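You operate a simulated robot arm through the tools that you are given. There is no shell and no other tool. Be economical: measure what you need, move in short steps, check, and stop when the job is done.

Carry out the task below with a simulated two-armed robot. There is one attempt and no reset: what you move stays moved.

Task
On the island top over the prop, fold the blue towel in half and then in half again.

It is judged by the outcome, as a careful person would: the job done as asked, and still so three seconds after it is handed in. It fails if anything else is knocked over, pushed out of place, dropped, spilled or broken. Flat cloth is picked up by pressing the open fingertips on it (5 to 10 N) and closing them slowly along it; thin cloth reads only 2 to 8 mm in the jaws.

Robot
Two 7-joint arms with two-finger grippers on one trunk, on a base that drives. Base frame: it is fixed to the floor where the robot stands at the start and does not move with it; the origin is under the middle of the robot, x ahead of it, y to its left, z up; the surface under the hand at the start is at about z = 920. Readings come in mm, rad, newtons and seconds.
The left shoulder is at the start at [78, 151, 963], the right one opposite. With the tool pointing down near the work surface each hand reaches from about 100 to 760 mm from the robot's upright axis, wherever it stands, measured 20 degrees to its own side. Places, roughly: island top over the prop [500, -100, 900]. Payload 2.54 kg a hand.
The TCP of each hand is the grasp point between the finger pads, 30 mm short of the fingertips. In the tool frame z runs along the fingers and y along their closing line. The gripper opens to 116 mm. The gripper's body begins 95 mm behind the TCP.
Orientation is that of the tool frame in the base frame, as a unit quaternion [x, y, z, w]. With the fingers straight down and closing along the base's y, the tool's x points along the base's -x, its y along +y and its z along -z.

Tools
- The arms move only by the tool arm_command. It takes "left_plan", "right_plan" or both (then of equal length, played together; a hand with none holds still); each is text: rows parted by semicolons, each of 6 numbers parted by spaces: the shift along the tool's x, y, z in mm, then the turn, a rotation vector about the tool's x, y, z in rad. In form: dx dy dz ax ay az; .... A call has 1 to 10 rows; each row shifts and turns the commanded pose from where the row before left it, along the tool's axes as they then stand. "left_gripper" and "right_gripper" are, for a hand that has rows, the closure in counts, from 0 (fully open) to 255 (shut), set as the call begins (left out, the last holds). Rows are played at 5 a second. More than 50 mm and 0.15 rad between two rows, or a gripper value outside its range, and nothing of the call is played. A pose out of reach is approached as far as the arm can. The call stops where the force on the tool passes 40 N (or 10 N more than at its start, if that is more) or the arm is blocked; 0.2 s more then pass. Each finger travels about 72 mm/s and halts on what it meets, pressing with about 25 N; the grip force reading is that of the motor and also rises with nothing between the fingers. The clock runs only during rows and for 0.2 s after the last one: add rows that do not move to give the fingers time. It gives the time, the measured TCP pose, the force on the tool (base axes), the opening and the grip force at its end, in the units of the frame above (readings bear some noise), with the torque about the TCP (base axes, N m) and any sound that the robot's microphone picked up.
- Cameras (640 x 400 px; columns grow to the right, rows downward): "scene" is now at [161.7, 4.1, 1127.9]; the picture's right is [0.04, -1.00, 0.00], its down [-0.14, -0.01, -0.99] and it looks along [0.99, 0.04, -0.14] (base axes); focal length 214 px, centre (320, 200). "left" rides on the left gripper at [69, 15, -122] in its tool frame; the picture's right is [-0.22, 0.98, 0.00], its down [-0.83, -0.18, -0.53] and it looks along [-0.52, -0.12, 0.85] (tool axes); focal length 251 px, centre (320, 200). "right" rides on the right gripper at [69, -15, -122] in its tool frame; the picture's right is [0.21, 0.98, 0.00], its down [-0.83, 0.18, -0.53] and it looks along [-0.52, 0.11, 0.85] (tool axes); focal length 251 px, centre (320, 200). There is no depth. A picture from a camera that has moved, and an enlarged one, comes with that camera's place and axes in the base frame and with its lens.
- camera(camera): a new picture of that camera. The clock stands still meanwhile.
- raise_lower(by): slides the trunk up (or, below 0, down) by that many mm; the arms and the scene camera ride with it, the base frame stays. It gives what a move gives, with no picture.
- base_move(legs): drives the robot by 1 to 6 legs, each [ahead, left, turn to the left] in mm, mm and rad, along the robot's own axes; the way and the turn of a leg run together, so that a leg with both is an arc; at most 1500 mm and 3.142 rad a leg. The arms and the cameras ride along, it lands a little off, and it stops where it bumps. It gives what a move gives.
- pan_tilt(pan, tilt): turns the head with the scene camera to pan (to the left, within 1.396 rad either way) and tilt (down, from -0.506 to 1.204), counted from straight ahead of the robot. It gives what a move gives.
- inspect(camera, box): a new picture of the part [left, top, right, bottom] of that camera's present view, enlarged. The clock stands still meanwhile.
- close_job(): hands the job in; it is judged then, once.

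Work in short steps. Places have to be worked out from the pictures, the camera data and where the tool is seen: move nearer, look again, correct. Check each grasp and each placing, and mend what went wrong. You have 120 turns and 88 pictures in all, those below and enlarged ones among them. Open the grippers and draw the arms clear of the work before you hand the job in, unless the task says otherwise; then end with one line.

The tools are called after "Call:" by a JSON object that holds its "method" and its "body". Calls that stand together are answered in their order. arm_command: Moves the arms, as the interface text tells. Its arguments: {"type":"object","properties":{"left_plan":{"type":"string"},"left_gripper":{"type":"number"},"right_plan":{"type":"string"},"right_gripper":{"type":"number"}},"required":[]} The other tools are called the same way: raise_lower (by) slides the trunk up or down; base_move (legs) drives the base; pan_tilt (pan, tilt) turns the head that bears the scene camera; camera (camera) takes a picture; inspect (camera, box) takes an enlarged picture of a part of a camera's view; close_job () hands the job in.

At the start:

```text
t: 0.0
left_tcp_pos: [420.4, 236.5, 1068.7]
left_tool_rot: [0.0, 1.0, 0.0, 0.0]
left_force: [-0.3, 0.3, 0.5]
left_moment: [0.0, 0.0, -0.02]
left_opening: 115.9
left_finger_force: 0.1
right_tcp_pos: [384.1, -132.2, 1115.9]
right_tool_rot: [-0.001, 1.0, 0.0, 0.0]
right_force: [-0.2, 0.3, 0.0]
right_moment: [-0.02, -0.02, -0.01]
right_opening: 116.1
right_finger_force: 0.1
trunk travel left (down, up): [-200.0, 89.0]
robot x, y, heading: [0.5, -2.3, -0.001]
head pan, tilt: [0.037, 0.145]
```

scene: 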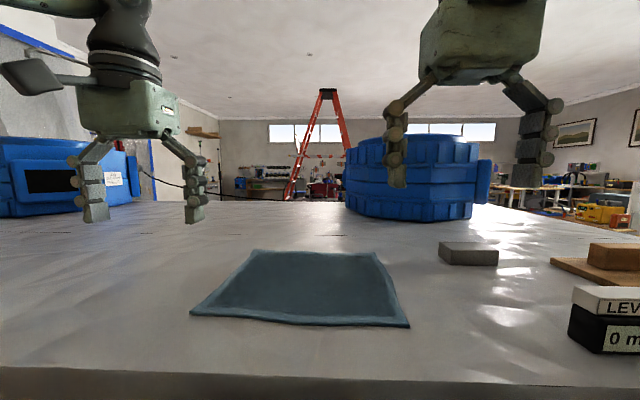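
right: 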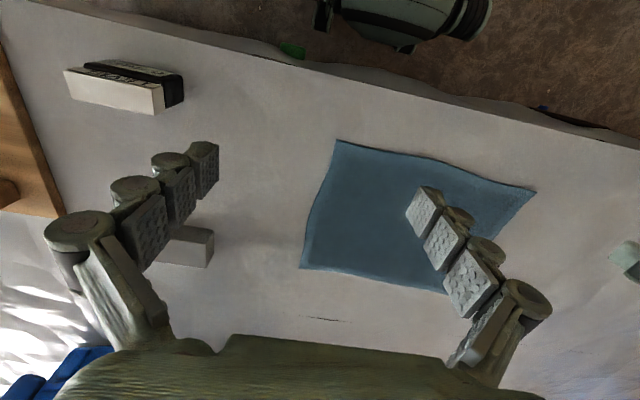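
left: 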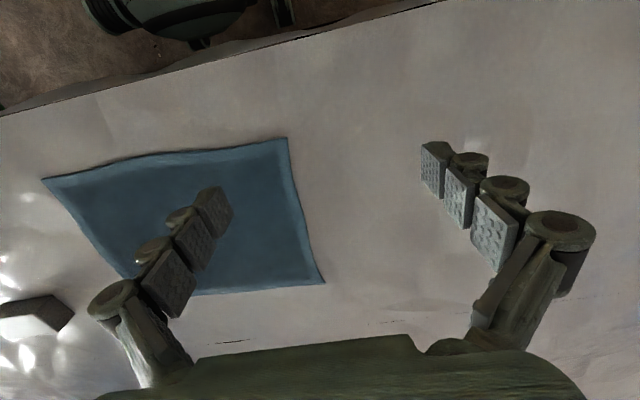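

The pictures put the towel at about x 415–670, y -110–195, z 920. I'll bring both hands above the two far corners, half closed, and look again.

Call:
{"method": "arm_command", "body": {"left_plan": "-40 -13.5 9.8 0 0 0; -40 -13.5 9.8 0 0 0; -40 -13.5 9.8 0 0 0; -40 -13.5 9.8 0 0 0; -40 -13.5 9.8 0 0 0; -40 -13.5 9.8 0 0 0; 0 0 0 0 0 0", "right_plan": "-43.8 9 17.7 0 0 0; -43.8 9 17.7 0 0 0; -43.8 9 17.7 0 0 0; -43.8 9 17.7 0 0 0; -43.8 9 17.7 0 0 0; -43.8 9 17.7 0 0 0; 0 0 0 0 0 0", "left_gripper": 156, "right_gripper": 156}}

Call:
{"method": "pan_tilt", "body": {"pan": 0.05, "tilt": 0.55}}

Call:
{"method": "camera", "body": {"camera": "scene"}}

Call:
{"method": "camera", "body": {"camera": "left"}}

Call:
{"method": "camera", "body": {"camera": "right"}}

```text
t: 1.6
left_tcp_pos: [593.5, 198.7, 1001.3]
left_tool_rot: [-0.001, 1.0, 0.0, 0.001]
left_force: [0.1, 0.1, -0.6]
left_moment: [-0.02, 0.03, 0.0]
left_opening: 44.9
left_finger_force: 0.0
left hand out of reach, approached as far as the arm can: row 4, 5, 6
right_tcp_pos: [646.8, -73.3, 1011.7]
right_tool_rot: [0.001, 1.0, 0.0, 0.0]
right_force: [-0.9, 0.6, -0.6]
right_moment: [0.02, -0.02, 0.01]
right_opening: 45.0
right_finger_force: 0.2
trunk travel left (down, up): [-200.0, 89.0]
robot x, y, heading: [0.7, -2.3, -0.002]
head pan, tilt: [0.037, 0.145]
```

```text
t: 2.5
left_tcp_pos: [594.3, 199.2, 1001.9]
left_tool_rot: [-0.002, 1.0, 0.0, 0.0]
left_force: [0.9, 0.3, -0.1]
left_moment: [0.0, 0.03, 0.0]
left_opening: 44.7
left_finger_force: 0.1
right_tcp_pos: [647.3, -74.5, 1010.6]
right_tool_rot: [0.0, 1.0, 0.0, 0.0]
right_force: [0.4, -0.3, -0.4]
right_moment: [0.04, 0.02, 0.01]
right_opening: 45.2
right_finger_force: 0.0
trunk travel left (down, up): [-200.0, 89.0]
robot x, y, heading: [2.1, -1.6, -0.005]
head pan, tilt: [0.051, 0.55]
```

```text
84 pictures are left
camera scene: at [158.8, 5.1, 1090.5], right [0.05, -1.0, 0.0], down [-0.52, -0.03, -0.85], along [0.85, 0.04, -0.52], focal length 214 px, centre (320, 200)
```

scene: 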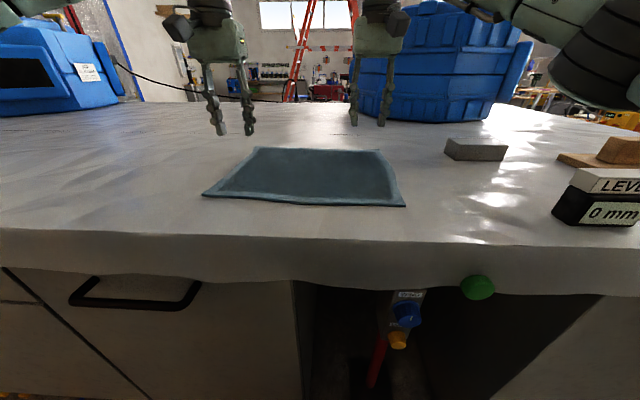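

```text
83 pictures are left
camera left: at [525.9, 214.0, 1123.6], right [0.21, 0.98, 0.0], down [0.83, -0.18, 0.53], along [0.52, -0.11, -0.85], focal length 251 px, centre (320, 200)
```

left: 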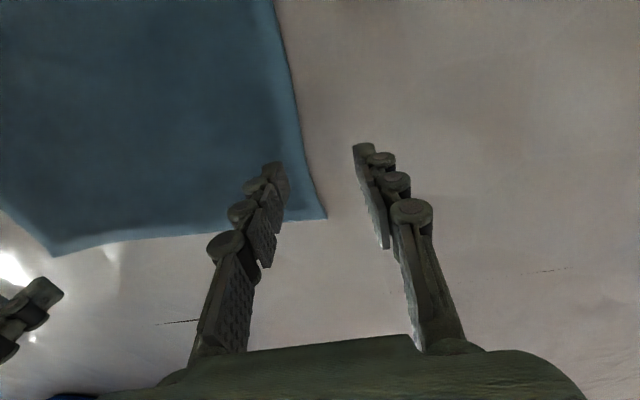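

```text
82 pictures are left
camera right: at [578.6, -89.3, 1132.3], right [-0.21, 0.98, 0.0], down [0.83, 0.18, 0.53], along [0.52, 0.11, -0.85], focal length 251 px, centre (320, 200)
```

right: 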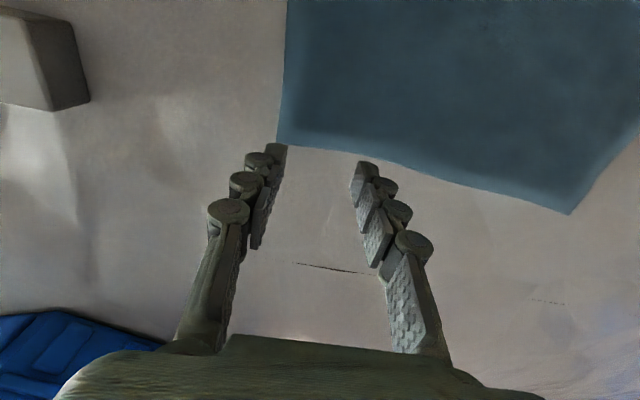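

The left arm falls short of the far corner (FL ≈ 671,190; FR ≈ 657,-111). I'll drive 80 mm ahead to gain reach; both hands are still well above the table.

Call:
{"method": "base_move", "body": {"legs": [[80, 0, 0]]}}

```text
t: 3.7
left_tcp_pos: [659.5, 198.9, 1002.1]
left_tool_rot: [-0.001, 1.0, 0.001, 0.001]
left_force: [-1.0, -0.3, 0.4]
left_moment: [0.0, -0.02, 0.03]
left_opening: 45.0
left_finger_force: 0.2
right_tcp_pos: [712.7, -73.3, 1011.1]
right_tool_rot: [-0.001, 1.0, -0.001, 0.001]
right_force: [-0.7, 0.0, -0.1]
right_moment: [0.0, 0.03, 0.02]
right_opening: 45.1
right_finger_force: 0.1
trunk travel left (down, up): [-200.0, 89.0]
robot x, y, heading: [64.9, -0.2, 0.002]
head pan, tilt: [0.051, 0.55]
stopped in leg 1: the robot was blocked; the commanded pose is now the measured one
```

Blocked by the island at 65 mm, which is enough. Now I align both hands just inside the far edge and lower to z≈960 (tips ≈10 mm over the cloth).

Call:
{"method": "arm_command", "body": {"left_plan": "1 -21 14 0 0 0; 1 -21 14 0 0 0; 0 0 14 0 0 0; 0 0 0 0 0 0", "right_plan": "33 -2.5 17 0 0 0; 33 -2.5 17 0 0 0; 0 0 17 0 0 0; 0 0 0 0 0 0"}}

Call:
{"method": "camera", "body": {"camera": "left"}}

Call:
{"method": "camera", "body": {"camera": "right"}}

```text
t: 4.7
left_tcp_pos: [654.5, 178.2, 966.5]
left_tool_rot: [0.0, 1.0, 0.001, 0.001]
left_force: [-0.1, -0.3, 0.0]
left_moment: [-0.02, -0.02, 0.0]
left_opening: 45.3
left_finger_force: 0.1
left hand out of reach, approached as far as the arm can: row 1, 2
right_tcp_pos: [642.8, -80.4, 961.6]
right_tool_rot: [0.0, 1.0, -0.001, 0.001]
right_force: [0.0, -0.5, 0.2]
right_moment: [0.02, 0.01, -0.03]
right_opening: 45.0
right_finger_force: 0.1
trunk travel left (down, up): [-200.0, 89.0]
robot x, y, heading: [65.2, 4.3, 0.001]
head pan, tilt: [0.051, 0.55]
```

```text
81 pictures are left
camera left: at [586.0, 193.6, 1087.8], right [0.21, 0.98, 0.0], down [0.82, -0.18, 0.54], along [0.52, -0.11, -0.84], focal length 251 px, centre (320, 200)
```

left: 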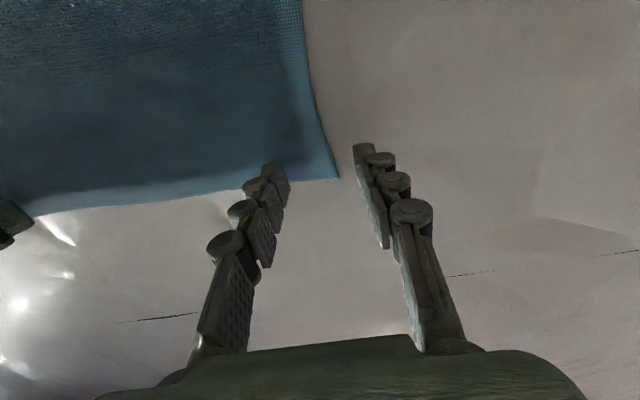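

```text
80 pictures are left
camera right: at [574.8, -95.6, 1082.0], right [-0.22, 0.98, 0.0], down [0.82, 0.18, 0.54], along [0.52, 0.12, -0.84], focal length 251 px, centre (320, 200)
```

right: 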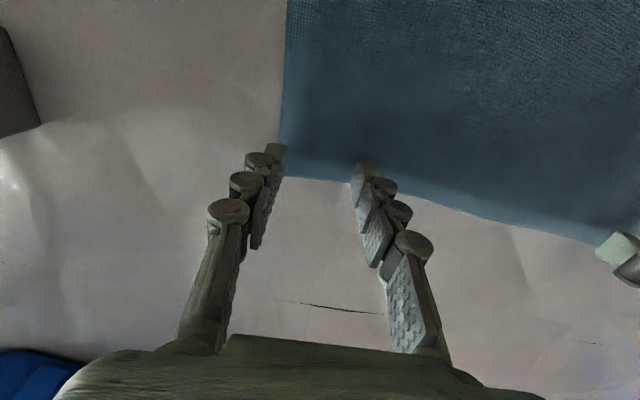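

Left needs to come ~20 mm inward and right ~14 mm inward and ~8 mm outward in x, so both fingers land on cloth near the edge.

Call:
{"method": "arm_command", "body": {"left_plan": "0 -10 3 0 0 0; -3 -11 3 0 0 0; 0 0 0 0 0 0", "right_plan": "-4 7 0 0 0 0; -4 8 0 0 0 0; 0 0 0 0 0 0"}}

```text
t: 5.5
left_tcp_pos: [654.1, 169.0, 962.2]
left_tool_rot: [-0.002, 1.0, 0.0, 0.002]
left_force: [-0.5, -0.1, -0.2]
left_moment: [0.01, 0.01, 0.03]
left_opening: 45.0
left_finger_force: 0.0
left hand out of reach, approached as far as the arm can: row 2
right_tcp_pos: [653.5, -65.0, 962.2]
right_tool_rot: [-0.001, 1.0, 0.001, 0.001]
right_force: [0.1, 0.6, 0.4]
right_moment: [0.0, 0.01, -0.02]
right_opening: 44.8
right_finger_force: 0.0
trunk travel left (down, up): [-200.0, 89.0]
robot x, y, heading: [64.8, -2.7, 0.003]
head pan, tilt: [0.051, 0.55]
```

Raising the trunk lowers the wrist relative to the shoulder and should add reach for the left hand.

Call:
{"method": "raise_lower", "body": {"by": 80}}

Call:
{"method": "arm_command", "body": {"left_plan": "0 -6 40 0 0 0; -6 -6 38 0 0 0; 0 0 0 0 0 0", "right_plan": "0 0 40 0 0 0; 0 0 38 0 0 0; 0 0 0 0 0 0"}}

Call:
{"method": "camera", "body": {"camera": "left"}}

Call:
{"method": "camera", "body": {"camera": "right"}}

```text
t: 6.7
left_tcp_pos: [653.9, 168.6, 1042.8]
left_tool_rot: [-0.002, 1.0, -0.001, 0.001]
left_force: [-0.1, 0.1, -0.1]
left_moment: [0.0, 0.02, 0.0]
left_opening: 45.1
left_finger_force: 0.2
right_tcp_pos: [653.4, -64.9, 1040.4]
right_tool_rot: [-0.001, 1.0, 0.0, 0.001]
right_force: [0.2, -0.7, 0.0]
right_moment: [-0.01, 0.0, 0.02]
right_opening: 44.8
right_finger_force: 0.0
trunk travel left (down, up): [-280.0, 9.0]
robot x, y, heading: [64.6, -2.9, 0.003]
head pan, tilt: [0.051, 0.55]
```

```text
t: 7.5
left_tcp_pos: [661.7, 158.4, 967.1]
left_tool_rot: [-0.002, 1.0, -0.001, 0.002]
left_force: [0.7, -0.8, -0.4]
left_moment: [0.01, -0.02, 0.0]
left_opening: 44.8
left_finger_force: 0.1
right_tcp_pos: [652.1, -66.4, 964.0]
right_tool_rot: [-0.001, 1.0, 0.001, 0.001]
right_force: [-0.2, 1.1, 0.1]
right_moment: [0.0, 0.02, -0.03]
right_opening: 45.0
right_finger_force: 0.0
trunk travel left (down, up): [-280.0, 9.0]
robot x, y, heading: [61.9, -1.6, 0.009]
head pan, tilt: [0.051, 0.55]
```

```text
79 pictures are left
camera left: at [592.4, 172.3, 1089.0], right [0.21, 0.98, 0.0], down [0.82, -0.18, 0.54], along [0.53, -0.11, -0.84], focal length 251 px, centre (320, 200)
```

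left: 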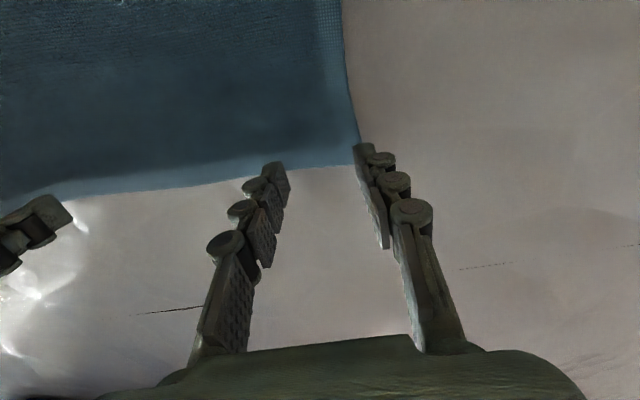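

```text
78 pictures are left
camera right: at [583.3, -81.8, 1085.8], right [-0.22, 0.98, 0.0], down [0.82, 0.18, 0.54], along [0.52, 0.12, -0.84], focal length 251 px, centre (320, 200)
```

right: 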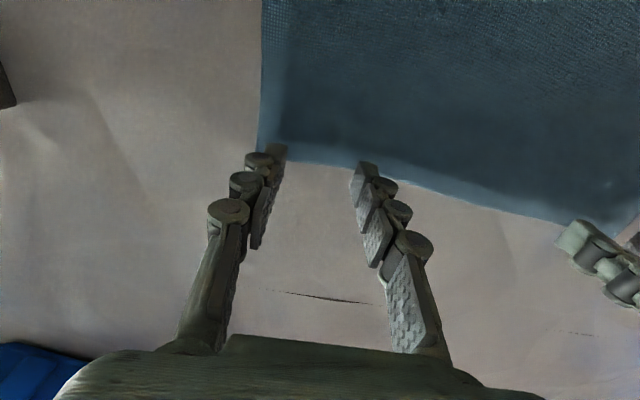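

Fingers are now placed over the cloth near the edge. Lowering in small steps until contact force appears.

Call:
{"method": "arm_command", "body": {"left_plan": "0 -8 4 0 0 0; 0 0 4 0 0 0; 0 0 2 0 0 0; 0 0 2 0 0 0; 0 0 0 0 0 0", "right_plan": "3 0 4 0 0 0; 0 0 3 0 0 0; 0 0 2 0 0 0; 0 0 0 0 0 0; 0 0 0 0 0 0"}}

```text
t: 8.7
left_tcp_pos: [659.7, 148.0, 954.4]
left_tool_rot: [-0.002, 1.0, -0.001, 0.002]
left_force: [0.6, 0.3, 2.2]
left_moment: [0.02, 0.06, 0.0]
left_opening: 45.2
left_finger_force: 0.0
right_tcp_pos: [649.3, -65.2, 954.3]
right_tool_rot: [0.0, 1.0, -0.001, 0.001]
right_force: [-0.6, -0.5, 0.9]
right_moment: [0.01, 0.07, 0.0]
right_opening: 44.8
right_finger_force: 0.0
trunk travel left (down, up): [-280.0, 9.0]
robot x, y, heading: [68.2, 2.8, 0.005]
head pan, tilt: [0.051, 0.55]
```

Contact is starting at TCP z≈954. Pressing on a bit more.

Call:
{"method": "arm_command", "body": {"left_plan": "0 0 1.5 0 0 0; 0 0 0 0 0 0", "right_plan": "0 0 2 0 0 0; 0 0 0 0 0 0"}}

```text
t: 9.3
left_tcp_pos: [661.0, 149.2, 954.0]
left_tool_rot: [-0.001, 1.0, -0.001, 0.003]
left_force: [1.2, 0.4, 6.2]
left_moment: [0.08, 0.01, -0.04]
left_opening: 45.4
left_finger_force: 0.3
right_tcp_pos: [649.1, -65.1, 953.2]
right_tool_rot: [-0.002, 1.0, -0.001, 0.002]
right_force: [0.5, -0.2, 2.3]
right_moment: [-0.05, 0.0, -0.02]
right_opening: 44.6
right_finger_force: 0.1
trunk travel left (down, up): [-280.0, 9.0]
robot x, y, heading: [65.1, -1.4, 0.0]
head pan, tilt: [0.051, 0.55]
```

Left presses 6 N. Right needs a little more; then start closing slowly.

Call:
{"method": "arm_command", "body": {"left_plan": "0 0 0.5 0 0 0; 0 0 0 0 0 0; 0 0 0 0 0 0", "right_plan": "0 0 1.8 0 0 0; 0 0 0 0 0 0; 0 0 0 0 0 0"}}

Call:
{"method": "arm_command", "body": {"left_plan": "0 0 0 0 0 0; 0 0 0 0 0 0", "right_plan": "0 0 0 0 0 0; 0 0 0 0 0 0", "left_gripper": 178, "right_gripper": 178}}

```text
t: 10.1
left_tcp_pos: [659.7, 148.6, 952.2]
left_tool_rot: [-0.002, 1.0, -0.001, 0.002]
left_force: [1.1, 1.4, 7.6]
left_moment: [0.1, -0.05, -0.02]
left_opening: 45.8
left_finger_force: 0.6
right_tcp_pos: [649.7, -65.7, 951.7]
right_tool_rot: [0.0, 1.0, 0.0, 0.003]
right_force: [2.1, 0.0, 12.2]
right_moment: [-0.01, -0.05, 0.0]
right_opening: 46.1
right_finger_force: 1.1
trunk travel left (down, up): [-280.0, 9.0]
robot x, y, heading: [67.1, -0.3, 0.005]
head pan, tilt: [0.051, 0.55]
```

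```text
t: 10.7
left_tcp_pos: [658.8, 149.5, 953.1]
left_tool_rot: [-0.002, 1.0, -0.002, 0.002]
left_force: [-0.4, -1.2, 8.4]
left_moment: [-0.06, 0.04, 0.0]
left_opening: 35.8
left_finger_force: 0.1
right_tcp_pos: [648.2, -64.8, 953.2]
right_tool_rot: [-0.001, 1.0, 0.001, 0.001]
right_force: [-0.7, 0.6, 14.6]
right_moment: [0.12, 0.05, 0.02]
right_opening: 35.0
right_finger_force: 0.0
trunk travel left (down, up): [-280.0, 9.0]
robot x, y, heading: [66.6, -2.1, 0.001]
head pan, tilt: [0.051, 0.55]
```

Pressure holds; back the right off slightly and keep closing in small stages.

Call:
{"method": "arm_command", "body": {"left_plan": "0 0 0 0 0 0; 0 0 0 0 0 0", "right_plan": "0 0 -0.6 0 0 0; 0 0 0 0 0 0", "left_gripper": 200, "right_gripper": 200}}

Call:
{"method": "arm_command", "body": {"left_plan": "0 0 0 0 0 0; 0 0 0 0 0 0", "right_plan": "0 0 0 0 0 0; 0 0 0 0 0 0", "left_gripper": 222, "right_gripper": 222}}

Call:
{"method": "arm_command", "body": {"left_plan": "0 0 0 0 0 0; 0 0 0 0 0 0; 0 0 0 0 0 0", "right_plan": "0 0 0 0 0 0; 0 0 0 0 0 0; 0 0 0 0 0 0", "left_gripper": 255, "right_gripper": 255}}

Call:
{"method": "camera", "body": {"camera": "left"}}

Call:
{"method": "camera", "body": {"camera": "right"}}

```text
t: 11.3
left_tcp_pos: [658.5, 149.2, 953.0]
left_tool_rot: [-0.002, 1.0, 0.0, 0.004]
left_force: [-0.6, -0.7, 8.0]
left_moment: [-0.02, -0.01, -0.02]
left_opening: 25.1
left_finger_force: 0.0
right_tcp_pos: [648.5, -64.9, 951.8]
right_tool_rot: [-0.001, 1.0, 0.0, 0.003]
right_force: [-1.5, 0.8, 11.0]
right_moment: [0.07, 0.09, -0.01]
right_opening: 25.5
right_finger_force: 0.1
trunk travel left (down, up): [-280.0, 9.0]
robot x, y, heading: [64.1, -0.5, 0.002]
head pan, tilt: [0.051, 0.55]
```

```text
t: 11.9
left_tcp_pos: [658.4, 150.0, 951.8]
left_tool_rot: [-0.002, 1.0, -0.001, 0.003]
left_force: [1.1, -2.3, 6.0]
left_moment: [-0.02, 0.04, 0.04]
left_opening: 15.3
left_finger_force: 0.0
right_tcp_pos: [648.3, -64.4, 952.1]
right_tool_rot: [-0.001, 1.0, -0.001, 0.002]
right_force: [-0.4, 0.8, 10.1]
right_moment: [0.09, 0.02, 0.01]
right_opening: 14.4
right_finger_force: 0.0
trunk travel left (down, up): [-280.0, 9.0]
robot x, y, heading: [65.5, 1.4, 0.002]
head pan, tilt: [0.051, 0.55]
```

```text
t: 12.7
left_tcp_pos: [658.8, 148.3, 952.0]
left_tool_rot: [-0.002, 1.0, -0.003, 0.001]
left_force: [0.3, -11.0, 4.9]
left_moment: [-0.33, 0.06, 0.09]
left_opening: 3.9
left_finger_force: 25.0
right_tcp_pos: [648.5, -63.5, 951.1]
right_tool_rot: [-0.002, 1.0, 0.001, 0.001]
right_force: [-0.4, 10.5, 4.8]
right_moment: [0.32, 0.02, -0.04]
right_opening: 4.4
right_finger_force: 25.1
trunk travel left (down, up): [-280.0, 9.0]
robot x, y, heading: [64.2, 1.2, 0.01]
head pan, tilt: [0.051, 0.55]
```

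```text
77 pictures are left
camera left: at [591.0, 163.5, 1073.9], right [0.21, 0.98, 0.0], down [0.82, -0.18, 0.54], along [0.53, -0.12, -0.84], focal length 251 px, centre (320, 200)
```

left: 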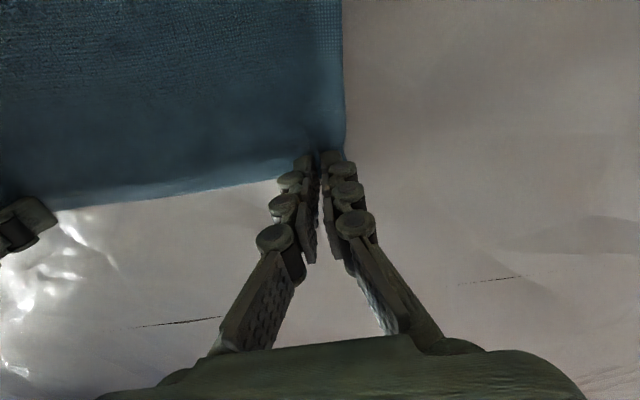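

```text
76 pictures are left
camera right: at [579.9, -79.7, 1072.5], right [-0.22, 0.98, 0.0], down [0.82, 0.18, 0.54], along [0.52, 0.12, -0.84], focal length 251 px, centre (320, 200)
```

right: 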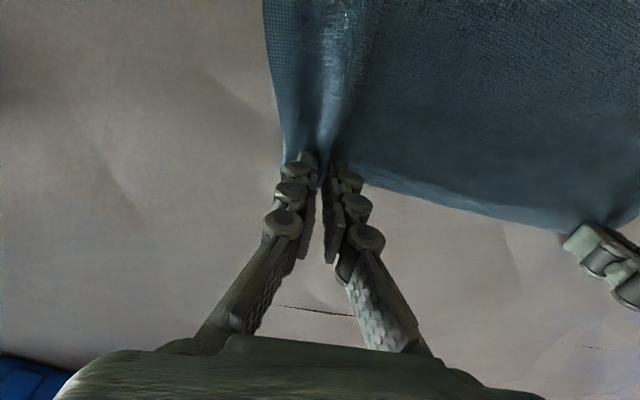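

Both jaws read ~4 mm (cloth). Lift both 40 mm and check the hold.

Call:
{"method": "arm_command", "body": {"left_plan": "4 0 -10 0 0 0; 5 0 -15 0 0 0; 5 0 -15 0 0 0; 0 0 0 0 0 0", "right_plan": "4 0 -10 0 0 0; 5 0 -15 0 0 0; 5 0 -15 0 0 0; 0 0 0 0 0 0"}}

Call:
{"method": "camera", "body": {"camera": "scene"}}

```text
t: 13.7
left_tcp_pos: [645.2, 147.9, 989.6]
left_tool_rot: [-0.002, 1.0, -0.001, 0.0]
left_force: [0.3, -9.0, 0.8]
left_moment: [-0.27, 0.04, 0.1]
left_opening: 3.7
left_finger_force: 25.2
right_tcp_pos: [636.9, -63.8, 991.8]
right_tool_rot: [-0.001, 1.0, 0.0, 0.002]
right_force: [0.0, 9.6, -1.4]
right_moment: [0.23, -0.02, -0.03]
right_opening: 4.6
right_finger_force: 25.2
trunk travel left (down, up): [-280.0, 9.0]
robot x, y, heading: [62.8, 0.3, -0.001]
head pan, tilt: [0.051, 0.55]
```

```text
75 pictures are left
camera scene: at [223.6, 4.9, 1170.3], right [0.05, -1.0, 0.0], down [-0.52, -0.03, -0.85], along [0.85, 0.04, -0.52], focal length 214 px, centre (320, 200)
```

scene: 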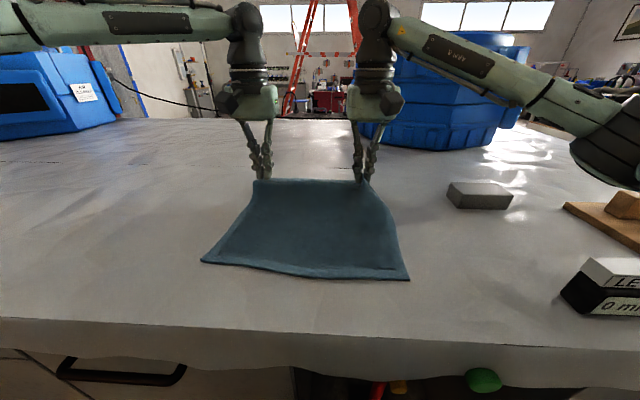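

Both corners are held well. Now carry them along an arc toward the robot, later tilting the fingers forward so the edge turns over.

Call:
{"method": "arm_command", "body": {"left_plan": "15 -3 -17.5 0 0 0; 15 -3 -17.5 0 0 0; 19 0 -12.5 0 0 0; 19 0 -12.5 0 0 0; 20 0 -2.5 0 0 0; 20 0 -2.5 0 -0.1 0; 0 0 0 0 0 0", "right_plan": "15 3 -17.5 0 0 0; 15 3 -17.5 0 0 0; 19 0 -12.5 0 0 0; 19 0 -12.5 0 0 0; 20 0 -2.5 0 0 0; 20 0 -2.5 0 -0.1 0; 0 0 0 0 0 0"}}

Call:
{"method": "arm_command", "body": {"left_plan": "19.5 0 3.6 0 -0.05 0; 19.5 0 3.6 0 -0.05 0; 16.7 0 6.8 0 -0.05 0; 16.7 0 6.8 0 -0.05 0; 14.8 0 9 0 -0.05 0; 14.8 0 9 0 -0.05 0; 0 0 0 0 0 0", "right_plan": "19.5 0 3.6 0 -0.05 0; 19.5 0 3.6 0 -0.05 0; 16.7 0 6.8 0 -0.05 0; 16.7 0 6.8 0 -0.05 0; 14.8 0 9 0 -0.05 0; 14.8 0 9 0 -0.05 0; 0 0 0 0 0 0"}}

Call:
{"method": "camera", "body": {"camera": "scene"}}

Call:
{"method": "camera", "body": {"camera": "right"}}

```text
t: 15.3
left_tcp_pos: [538.9, 142.8, 1054.2]
left_tool_rot: [-0.002, 0.999, -0.001, 0.05]
left_force: [0.0, -1.4, 0.2]
left_moment: [-0.04, 0.01, 0.01]
left_opening: 3.1
left_finger_force: 25.4
right_tcp_pos: [528.2, -58.5, 1057.0]
right_tool_rot: [-0.001, 0.999, 0.0, 0.05]
right_force: [-0.4, 1.1, -0.2]
right_moment: [0.03, 0.03, 0.0]
right_opening: 4.5
right_finger_force: 25.2
trunk travel left (down, up): [-280.0, 9.0]
robot x, y, heading: [67.8, 0.7, 0.0]
head pan, tilt: [0.051, 0.55]
```

```text
t: 16.9
left_tcp_pos: [448.3, 142.5, 996.5]
left_tool_rot: [-0.002, 0.98, 0.0, 0.2]
left_force: [0.2, -0.3, 0.4]
left_moment: [-0.03, 0.01, 0.01]
left_opening: 3.2
left_finger_force: 25.0
right_tcp_pos: [437.9, -58.2, 997.4]
right_tool_rot: [-0.001, 0.98, 0.0, 0.2]
right_force: [0.2, 1.2, 0.5]
right_moment: [0.03, 0.04, -0.02]
right_opening: 4.2
right_finger_force: 25.5
trunk travel left (down, up): [-280.0, 9.0]
robot x, y, heading: [66.1, -2.1, 0.004]
head pan, tilt: [0.051, 0.55]
```

```text
74 pictures are left
camera scene: at [223.5, 4.8, 1170.4], right [0.05, -1.0, 0.0], down [-0.52, -0.03, -0.85], along [0.85, 0.04, -0.52], focal length 214 px, centre (320, 200)
```

scene: 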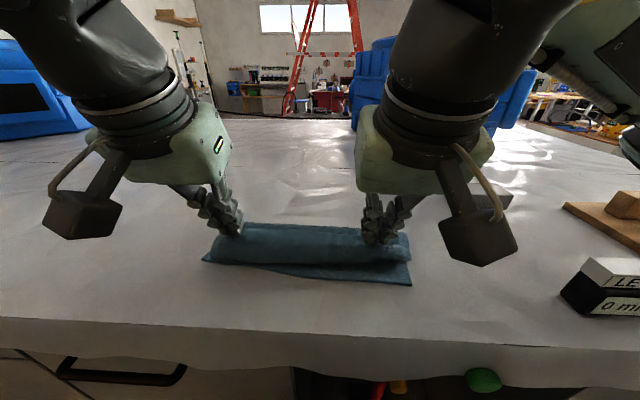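

```text
73 pictures are left
camera right: at [327.7, -74.2, 1081.3], right [-0.2, 0.98, -0.08], down [0.55, 0.18, 0.81], along [0.81, 0.12, -0.57], focal length 251 px, centre (320, 200)
```

right: 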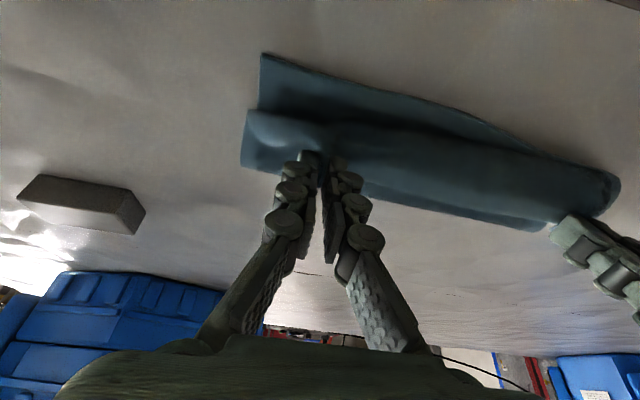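

The cloth is turning over well. Continue down to the near edge with further tilt (end tip ≈ x 433, z 930).

Call:
{"method": "arm_command", "body": {"left_plan": "11.9 0 6.4 0 -0.075 0; 12.4 0 5.5 0 -0.075 0; 12.7 0 4.5 0 -0.075 0; 13 0 3.5 0 -0.075 0; 0 0 0 0 0 0", "right_plan": "11.9 0 6.4 0 -0.075 0; 12.4 0 5.5 0 -0.075 0; 12.7 0 4.5 0 -0.075 0; 13 0 3.5 0 -0.075 0; 0 0 0 0 0 0"}}

Call:
{"method": "camera", "body": {"camera": "scene"}}

Call:
{"method": "camera", "body": {"camera": "right"}}

Call:
{"method": "camera", "body": {"camera": "left"}}

```text
t: 18.1
left_tcp_pos: [476.5, 112.8, 1003.7]
left_tool_rot: [-0.002, 0.939, 0.0, 0.344]
left_force: [0.0, 0.8, -0.5]
left_moment: [0.01, -0.02, -0.01]
left_opening: 3.3
left_finger_force: 25.1
left hand out of reach, approached as far as the arm can: row 2, 3, 4
right_tcp_pos: [427.4, -30.3, 971.9]
right_tool_rot: [-0.001, 0.939, 0.0, 0.343]
right_force: [0.8, -0.6, 0.2]
right_moment: [-0.01, -0.02, 0.0]
right_opening: 4.4
right_finger_force: 25.0
right hand out of reach, approached as far as the arm can: row 3, 4
trunk travel left (down, up): [-280.0, 9.0]
robot x, y, heading: [62.8, -1.2, 0.007]
head pan, tilt: [0.051, 0.55]
```

```text
72 pictures are left
camera scene: at [223.5, 4.8, 1170.4], right [0.05, -1.0, 0.0], down [-0.52, -0.03, -0.85], along [0.85, 0.04, -0.52], focal length 214 px, centre (320, 200)
```

scene: 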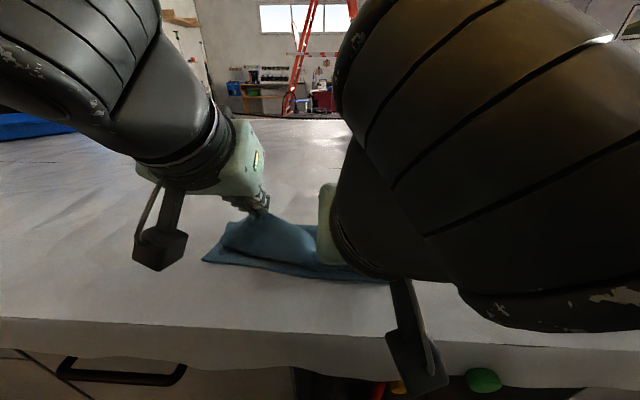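

```text
71 pictures are left
camera right: at [295.7, -45.6, 1021.6], right [-0.17, 0.98, -0.14], down [0.29, 0.18, 0.94], along [0.94, 0.12, -0.31], focal length 251 px, centre (320, 200)
```

right: 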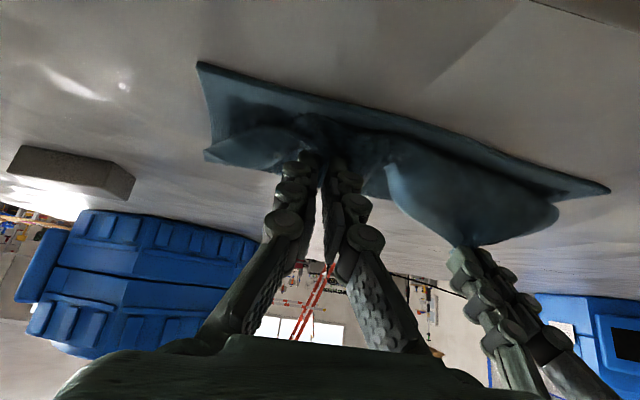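

```text
70 pictures are left
camera left: at [346.9, 126.1, 1052.0], right [0.16, 0.98, 0.14], down [0.29, -0.18, 0.94], along [0.94, -0.11, -0.31], focal length 251 px, centre (320, 200)
```

left: 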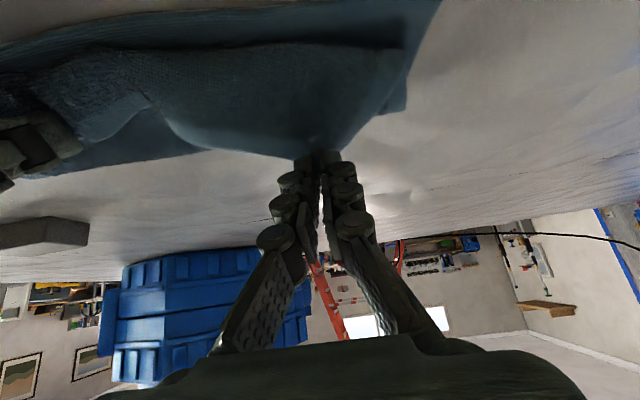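

Tilting that near the body ran the arms out of reach and the hands drifted, still holding. I'll bring both back above the fold line with less tilt, then back the base up to gain room.

Call:
{"method": "arm_command", "body": {"left_plan": "-17 7.5 12.4 0 0.0875 0; -18 7.5 10.8 0 0.0875 0; -18.9 7.5 9.2 0 0.0875 0; -19.7 7.5 7.5 0 0.0875 0; 0 0 0 0 0 0", "right_plan": "-29.6 -7 12.5 0 0.0875 0; -30.6 -7 9.9 0 0.0875 0; -31.4 -7 7.2 0 0.0875 0; -31.9 -7 4.4 0 0.0875 0; 0 0 0 0 0 0"}}

Call:
{"method": "camera", "body": {"camera": "scene"}}

```text
t: 19.3
left_tcp_pos: [560.4, 140.2, 1009.5]
left_tool_rot: [-0.002, 0.984, -0.001, 0.176]
left_force: [0.1, -0.3, -0.5]
left_moment: [-0.02, 0.0, 0.04]
left_opening: 3.2
left_finger_force: 25.0
right_tcp_pos: [548.9, -57.9, 1010.6]
right_tool_rot: [-0.001, 0.985, -0.001, 0.175]
right_force: [-0.4, 0.9, -0.1]
right_moment: [-0.03, -0.02, 0.03]
right_opening: 4.2
right_finger_force: 25.3
trunk travel left (down, up): [-280.0, 9.0]
robot x, y, heading: [66.5, -3.2, 0.003]
head pan, tilt: [0.051, 0.55]
```

```text
69 pictures are left
camera scene: at [223.2, 4.8, 1170.5], right [0.05, -1.0, 0.0], down [-0.52, -0.03, -0.85], along [0.85, 0.04, -0.52], focal length 214 px, centre (320, 200)
```

scene: 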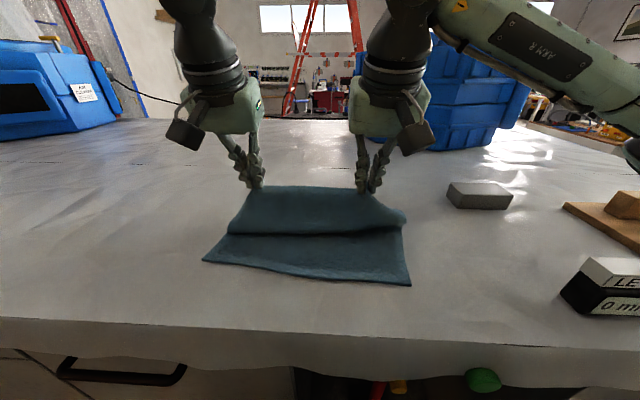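

Cloth is intact. Move the hands 35 mm forward, then drive back 150 mm so the hands pass over the fold.

Call:
{"method": "arm_command", "body": {"left_plan": "-16.5 0 6 0 0 0; -16.5 0 6 0 0 0; 0 0 0 0 0 0", "right_plan": "-16.5 0 6 0 0 0; -16.5 0 6 0 0 0; 0 0 0 0 0 0"}}

Call:
{"method": "base_move", "body": {"legs": [[-150, 0, 0]]}}

Call:
{"method": "camera", "body": {"camera": "scene"}}

```text
t: 20.1
left_tcp_pos: [594.9, 142.0, 1009.6]
left_tool_rot: [-0.001, 0.985, -0.001, 0.175]
left_force: [1.0, 0.3, 0.8]
left_moment: [-0.01, 0.0, -0.04]
left_opening: 3.2
left_finger_force: 25.1
right_tcp_pos: [585.5, -57.2, 1011.6]
right_tool_rot: [-0.001, 0.985, 0.001, 0.174]
right_force: [-0.8, 0.6, -0.1]
right_moment: [-0.02, -0.01, -0.01]
right_opening: 4.2
right_finger_force: 24.7
trunk travel left (down, up): [-280.0, 9.0]
robot x, y, heading: [60.3, 0.1, -0.003]
head pan, tilt: [0.051, 0.55]
```

```text
t: 21.5
left_tcp_pos: [445.5, 141.9, 1010.3]
left_tool_rot: [-0.002, 0.984, -0.001, 0.176]
left_force: [-0.3, 0.2, 0.2]
left_moment: [0.02, -0.03, -0.02]
left_opening: 2.9
left_finger_force: 25.1
right_tcp_pos: [436.8, -57.7, 1011.4]
right_tool_rot: [-0.001, 0.984, 0.001, 0.176]
right_force: [0.3, -0.4, 0.3]
right_moment: [-0.05, -0.06, 0.0]
right_opening: 4.3
right_finger_force: 24.7
trunk travel left (down, up): [-280.0, 9.0]
robot x, y, heading: [-84.5, -1.5, 0.002]
head pan, tilt: [0.051, 0.55]
```

```text
68 pictures are left
camera scene: at [73.8, 4.7, 1170.5], right [0.05, -1.0, 0.0], down [-0.52, -0.03, -0.85], along [0.85, 0.04, -0.52], focal length 214 px, centre (320, 200)
```

scene: 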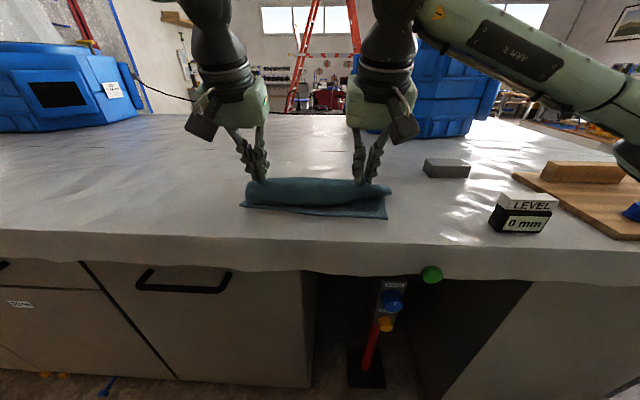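

Room gained (base at x -85). Now lower and tilt onto the near edge.

Call:
{"method": "arm_command", "body": {"left_plan": "9.85 0 8.3 0 -0.07 0; 10.4 0 7.6 0 -0.07 0; 10.9 0 6.9 0 -0.07 0; 11.4 0 6.1 0 -0.07 0; 11.8 0 5.3 0 -0.07 0; 0 0 0 0 0 0", "right_plan": "9.85 0 8.3 0 -0.07 0; 10.4 0 7.6 0 -0.07 0; 10.9 0 6.9 0 -0.07 0; 11.4 0 6.1 0 -0.07 0; 11.8 0 5.3 0 -0.07 0; 0 0 0 0 0 0"}}

Call:
{"method": "camera", "body": {"camera": "scene"}}

Call:
{"method": "camera", "body": {"camera": "right"}}

Call:
{"method": "camera", "body": {"camera": "left"}}

```text
t: 22.9
left_tcp_pos: [414.6, 140.0, 954.8]
left_tool_rot: [-0.002, 0.938, 0.0, 0.346]
left_force: [1.1, -0.7, 6.0]
left_moment: [-0.02, -0.09, -0.02]
left_opening: 3.1
left_finger_force: 25.4
right_tcp_pos: [406.3, -58.6, 955.5]
right_tool_rot: [-0.001, 0.939, 0.001, 0.344]
right_force: [1.1, 1.3, 5.8]
right_moment: [0.05, -0.07, 0.03]
right_opening: 4.2
right_finger_force: 25.1
trunk travel left (down, up): [-280.0, 9.0]
robot x, y, heading: [-84.4, -3.4, 0.006]
head pan, tilt: [0.051, 0.55]
```

```text
67 pictures are left
camera scene: at [74.0, 4.6, 1170.7], right [0.05, -1.0, 0.0], down [-0.52, -0.03, -0.85], along [0.85, 0.04, -0.52], focal length 214 px, centre (320, 200)
```

scene: 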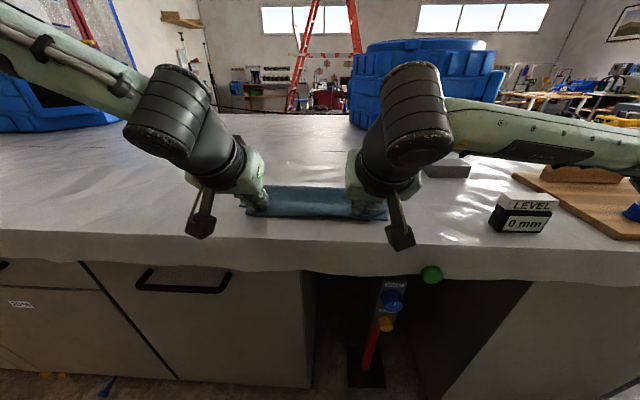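

```text
66 pictures are left
camera right: at [273.4, -73.6, 1004.1], right [-0.17, 0.98, -0.14], down [0.28, 0.18, 0.94], along [0.94, 0.12, -0.31], focal length 251 px, centre (320, 200)
```

right: 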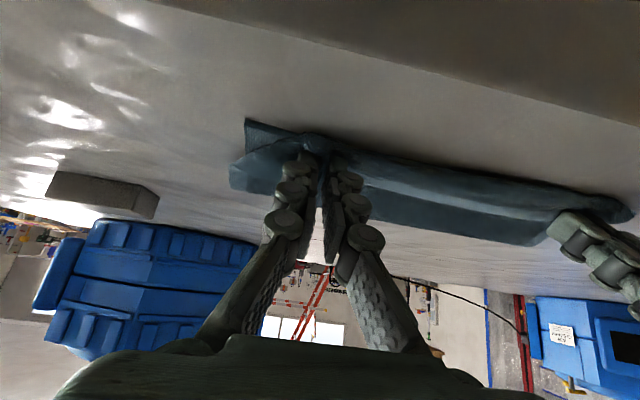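

```text
65 pictures are left
camera left: at [283.0, 156.1, 1003.6], right [0.16, 0.98, 0.14], down [0.28, -0.18, 0.94], along [0.95, -0.11, -0.31], focal length 251 px, centre (320, 200)
```

left: 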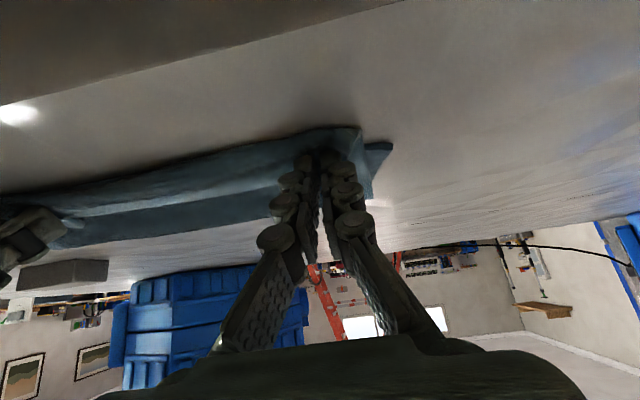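

Both hands are down at the near edge with ~6 N. Open slowly in place so the gathered cloth spreads back out.

Call:
{"method": "arm_command", "body": {"left_plan": "0 0 0 0 0 0; 0 0 0 0 0 0; 0 0 0 0 0 0", "right_plan": "0 0 0 0 0 0; 0 0 0 0 0 0; 0 0 0 0 0 0", "left_gripper": 200, "right_gripper": 200}}

Call:
{"method": "arm_command", "body": {"left_plan": "0 0 0 0 0 0; 0 0 0 0 0 0; 0 0 0 0 0 0", "right_plan": "0 0 0 0 0 0; 0 0 0 0 0 0; 0 0 0 0 0 0", "left_gripper": 150, "right_gripper": 150}}

Call:
{"method": "camera", "body": {"camera": "right"}}

Call:
{"method": "camera", "body": {"camera": "left"}}

```text
t: 23.7
left_tcp_pos: [413.6, 140.9, 954.3]
left_tool_rot: [-0.003, 0.939, 0.001, 0.345]
left_force: [0.0, 0.9, 4.4]
left_moment: [-0.01, -0.01, 0.0]
left_opening: 24.3
left_finger_force: 0.2
right_tcp_pos: [404.6, -59.0, 956.6]
right_tool_rot: [0.0, 0.939, 0.0, 0.344]
right_force: [0.7, 0.4, 6.5]
right_moment: [0.02, -0.11, -0.04]
right_opening: 25.9
right_finger_force: 0.0
trunk travel left (down, up): [-280.0, 9.0]
robot x, y, heading: [-82.0, -3.1, 0.003]
head pan, tilt: [0.051, 0.55]
```

```text
t: 24.5
left_tcp_pos: [412.9, 142.0, 955.2]
left_tool_rot: [-0.002, 0.939, 0.0, 0.344]
left_force: [-0.5, 0.2, 1.3]
left_moment: [0.01, 0.0, 0.02]
left_opening: 49.9
left_finger_force: 0.0
right_tcp_pos: [404.2, -57.7, 956.1]
right_tool_rot: [-0.001, 0.939, 0.001, 0.343]
right_force: [-0.4, -0.6, 2.9]
right_moment: [-0.03, -0.04, -0.02]
right_opening: 48.6
right_finger_force: 0.1
trunk travel left (down, up): [-280.0, 9.0]
robot x, y, heading: [-85.0, -2.0, 0.003]
head pan, tilt: [0.051, 0.55]
```

```text
64 pictures are left
camera right: at [273.5, -73.7, 1003.6], right [-0.17, 0.98, -0.14], down [0.29, 0.18, 0.94], along [0.94, 0.12, -0.31], focal length 251 px, centre (320, 200)
```

right: 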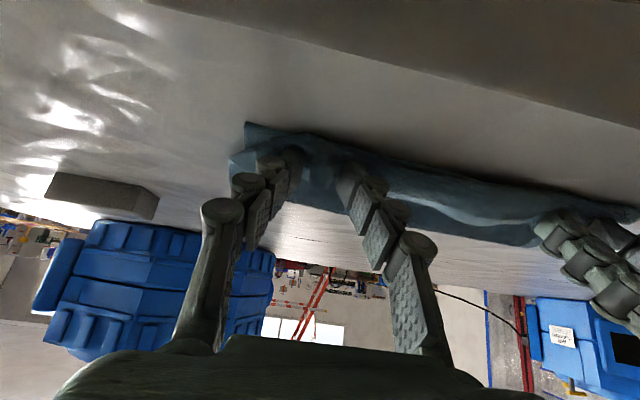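

```text
63 pictures are left
camera left: at [283.1, 156.3, 1003.0], right [0.16, 0.98, 0.14], down [0.29, -0.18, 0.94], along [0.94, -0.11, -0.31], focal length 251 px, centre (320, 200)
```

left: 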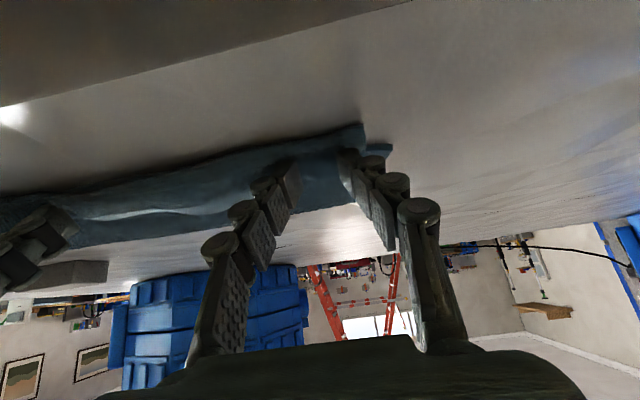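

Released. Withdraw both hands back along the fingers, then up, and look.

Call:
{"method": "arm_command", "body": {"left_plan": "0 0 -20 0 0 0; 0 0 -30 0 0 0; 0 0 -30 0 0.1 0; 0 0 -30 0 0.15 0; 0 10 -30 0 0.15 0; 0 15 -30 0 0.15 0; 0 15 0 0 0.15 0; 0 0 0 0 0 0", "right_plan": "0 0 -20 0 0 0; 0 0 -30 0 0 0; 0 0 -30 0 0.1 0; 0 0 -30 0 0.15 0; 0 -10 -30 0 0.15 0; 0 -15 -30 0 0.15 0; 0 -15 0 0 0.15 0; 0 0 0 0 0 0"}}

Call:
{"method": "pan_tilt", "body": {"pan": 0, "tilt": 0.6}}

Call:
{"method": "inspect", "body": {"camera": "scene", "box": [220, 120, 420, 245]}}

Call:
{"method": "camera", "body": {"camera": "right"}}

Call:
{"method": "camera", "body": {"camera": "left"}}

```text
t: 26.3
left_tcp_pos: [323.1, 183.4, 1093.6]
left_tool_rot: [-0.002, 1.0, -0.001, 0.0]
left_force: [0.4, 0.6, 1.1]
left_moment: [-0.05, -0.04, 0.02]
left_opening: 47.7
left_finger_force: 0.1
right_tcp_pos: [315.6, -96.5, 1097.5]
right_tool_rot: [-0.001, 1.0, -0.001, 0.0]
right_force: [0.7, -0.3, 0.2]
right_moment: [-0.02, 0.0, -0.02]
right_opening: 47.5
right_finger_force: 0.1
trunk travel left (down, up): [-280.0, 9.0]
robot x, y, heading: [-81.2, -0.9, 0.002]
head pan, tilt: [0.051, 0.55]
```

```text
t: 26.9
left_tcp_pos: [324.4, 182.2, 1093.8]
left_tool_rot: [-0.002, 1.0, -0.001, 0.001]
left_force: [0.2, -0.3, 0.9]
left_moment: [0.01, 0.02, 0.03]
left_opening: 47.8
left_finger_force: 0.1
right_tcp_pos: [315.4, -96.9, 1096.5]
right_tool_rot: [-0.001, 1.0, 0.0, 0.001]
right_force: [0.4, 0.0, -1.1]
right_moment: [-0.01, 0.01, 0.01]
right_opening: 47.6
right_finger_force: 0.0
trunk travel left (down, up): [-280.0, 9.0]
robot x, y, heading: [-83.7, 0.9, 0.004]
head pan, tilt: [0.0, 0.6]
```

```text
3.20 times, centred on (320, 182) of scene
camera zoom: at [73.2, 0.1, 1165.9], right [0.0, -1.0, 0.0], down [-0.56, 0.0, -0.83], along [0.83, 0.0, -0.56], focal length 686 px, centre (320, 256)
```

zoom: 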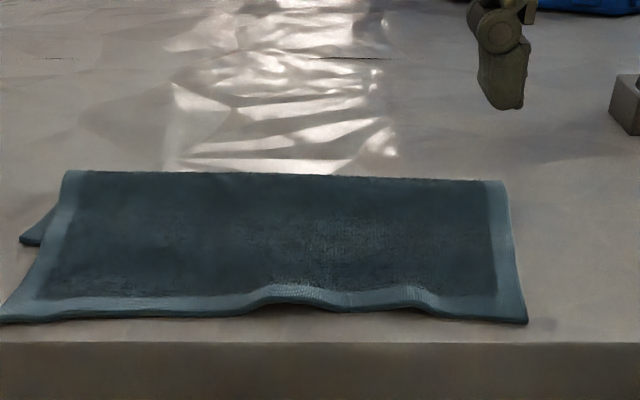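

```text
61 pictures are left
camera right: at [247.1, -112.0, 1217.7], right [-0.22, 0.98, 0.0], down [0.82, 0.18, 0.54], along [0.52, 0.12, -0.84], focal length 251 px, centre (320, 200)
```

right: 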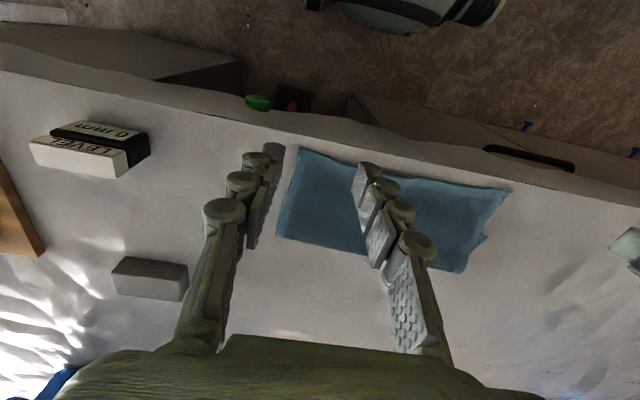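

```text
60 pictures are left
camera left: at [255.8, 197.6, 1215.9], right [0.21, 0.98, 0.0], down [0.83, -0.18, 0.54], along [0.52, -0.11, -0.84], focal length 251 px, centre (320, 200)
```

left: 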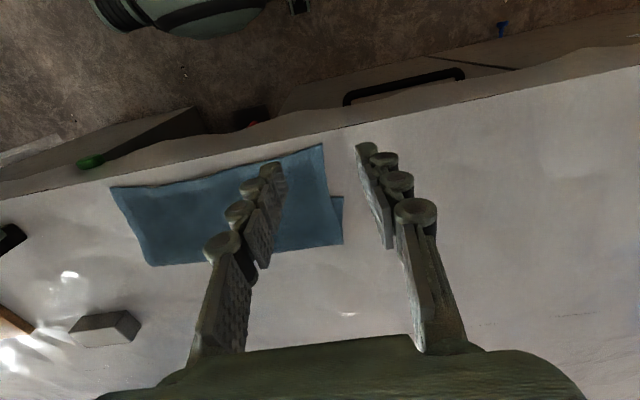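

The fold itself is neat, but the withdrawal dragged the top layer: its edge is now at x≈363 while the bottom edge lies at ≈435. I'll re-grasp the top corners and re-lay them; first move above them.

Call:
{"method": "arm_command", "body": {"left_plan": "-13.25 -9.5 31 0 0 0; -13.25 -9.5 31 0 0 0; -13.25 -9.5 31 0 0 0; -13.25 -9.5 31 0 0 0; 0 0 0 0 0 0", "right_plan": "-15.5 6.75 32 0 0 0; -15.5 6.75 32 0 0 0; -15.5 6.75 32 0 0 0; -15.5 6.75 32 0 0 0; 0 0 0 0 0 0", "left_gripper": 156, "right_gripper": 156}}

Call:
{"method": "camera", "body": {"camera": "right"}}

Call:
{"method": "camera", "body": {"camera": "left"}}

```text
t: 28.1
left_tcp_pos: [377.0, 141.9, 969.8]
left_tool_rot: [-0.002, 1.0, -0.001, 0.002]
left_force: [-0.3, 0.3, -0.9]
left_moment: [0.01, -0.04, 0.01]
left_opening: 44.9
left_finger_force: 0.1
right_tcp_pos: [374.3, -71.4, 968.0]
right_tool_rot: [-0.001, 1.0, 0.0, 0.001]
right_force: [0.8, 0.1, -0.2]
right_moment: [-0.02, -0.01, 0.01]
right_opening: 45.2
right_finger_force: 0.2
trunk travel left (down, up): [-280.0, 9.0]
robot x, y, heading: [-82.8, 1.1, 0.005]
head pan, tilt: [0.0, 0.6]
```

```text
59 pictures are left
camera right: at [305.3, -87.2, 1089.2], right [-0.22, 0.98, 0.0], down [0.82, 0.18, 0.54], along [0.52, 0.12, -0.84], focal length 251 px, centre (320, 200)
```

right: 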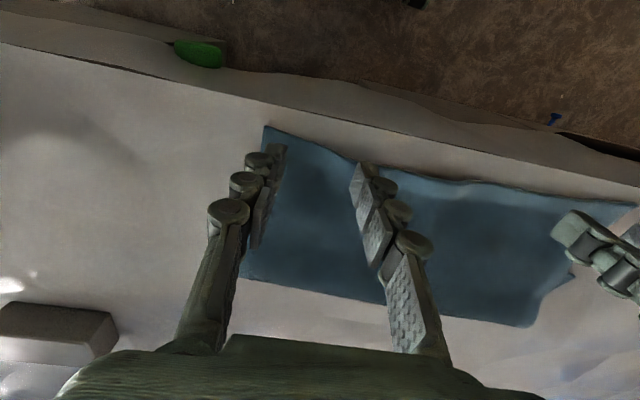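

```text
58 pictures are left
camera left: at [308.1, 158.0, 1092.1], right [0.21, 0.98, 0.0], down [0.82, -0.18, 0.54], along [0.53, -0.11, -0.84], focal length 251 px, centre (320, 200)
```

left: 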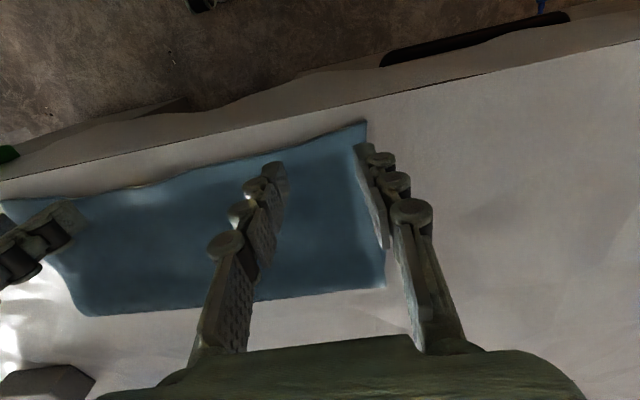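

The corners are at (361,180) and (361,-113). Nudge 5 mm inward in x and lower to contact.

Call:
{"method": "arm_command", "body": {"left_plan": "-2 0 6 0 0 0; -2 0 6 0 0 0; 0 0 3 0 0 0; 0 0 2 0 0 0; 0 0 0 0 0 0", "right_plan": "-3 0 6 0 0 0; -3 0 5 0 0 0; 0 0 2 0 0 0; 0 0 2 0 0 0; 0 0 0 0 0 0"}}

```text
t: 29.3
left_tcp_pos: [381.9, 143.6, 954.5]
left_tool_rot: [-0.002, 1.0, -0.001, 0.002]
left_force: [1.2, 0.0, 0.4]
left_moment: [-0.01, 0.0, 0.04]
left_opening: 44.9
left_finger_force: 0.1
right_tcp_pos: [382.3, -70.5, 953.5]
right_tool_rot: [-0.001, 1.0, 0.0, 0.001]
right_force: [0.2, 0.5, 1.4]
right_moment: [-0.02, -0.01, -0.04]
right_opening: 45.2
right_finger_force: 0.0
trunk travel left (down, up): [-280.0, 9.0]
robot x, y, heading: [-85.8, -4.4, 0.003]
head pan, tilt: [0.0, 0.6]
```

Call:
{"method": "arm_command", "body": {"left_plan": "0 0 2 0 0 0; 0 0 1 0 0 0; 0 0 0 0 0 0", "right_plan": "0 0 1.5 0 0 0; 0 0 1 0 0 0; 0 0 0 0 0 0"}}

```text
t: 30.1
left_tcp_pos: [380.8, 143.9, 951.8]
left_tool_rot: [-0.001, 1.0, -0.001, 0.003]
left_force: [2.2, -0.2, 10.7]
left_moment: [0.03, -0.02, 0.0]
left_opening: 44.8
left_finger_force: 0.0
right_tcp_pos: [382.0, -70.9, 952.5]
right_tool_rot: [-0.001, 1.0, 0.001, 0.002]
right_force: [0.5, -0.2, 10.3]
right_moment: [-0.07, -0.02, -0.05]
right_opening: 44.8
right_finger_force: 2.9
trunk travel left (down, up): [-280.0, 9.0]
robot x, y, heading: [-85.1, -2.5, 0.003]
head pan, tilt: [0.0, 0.6]
```

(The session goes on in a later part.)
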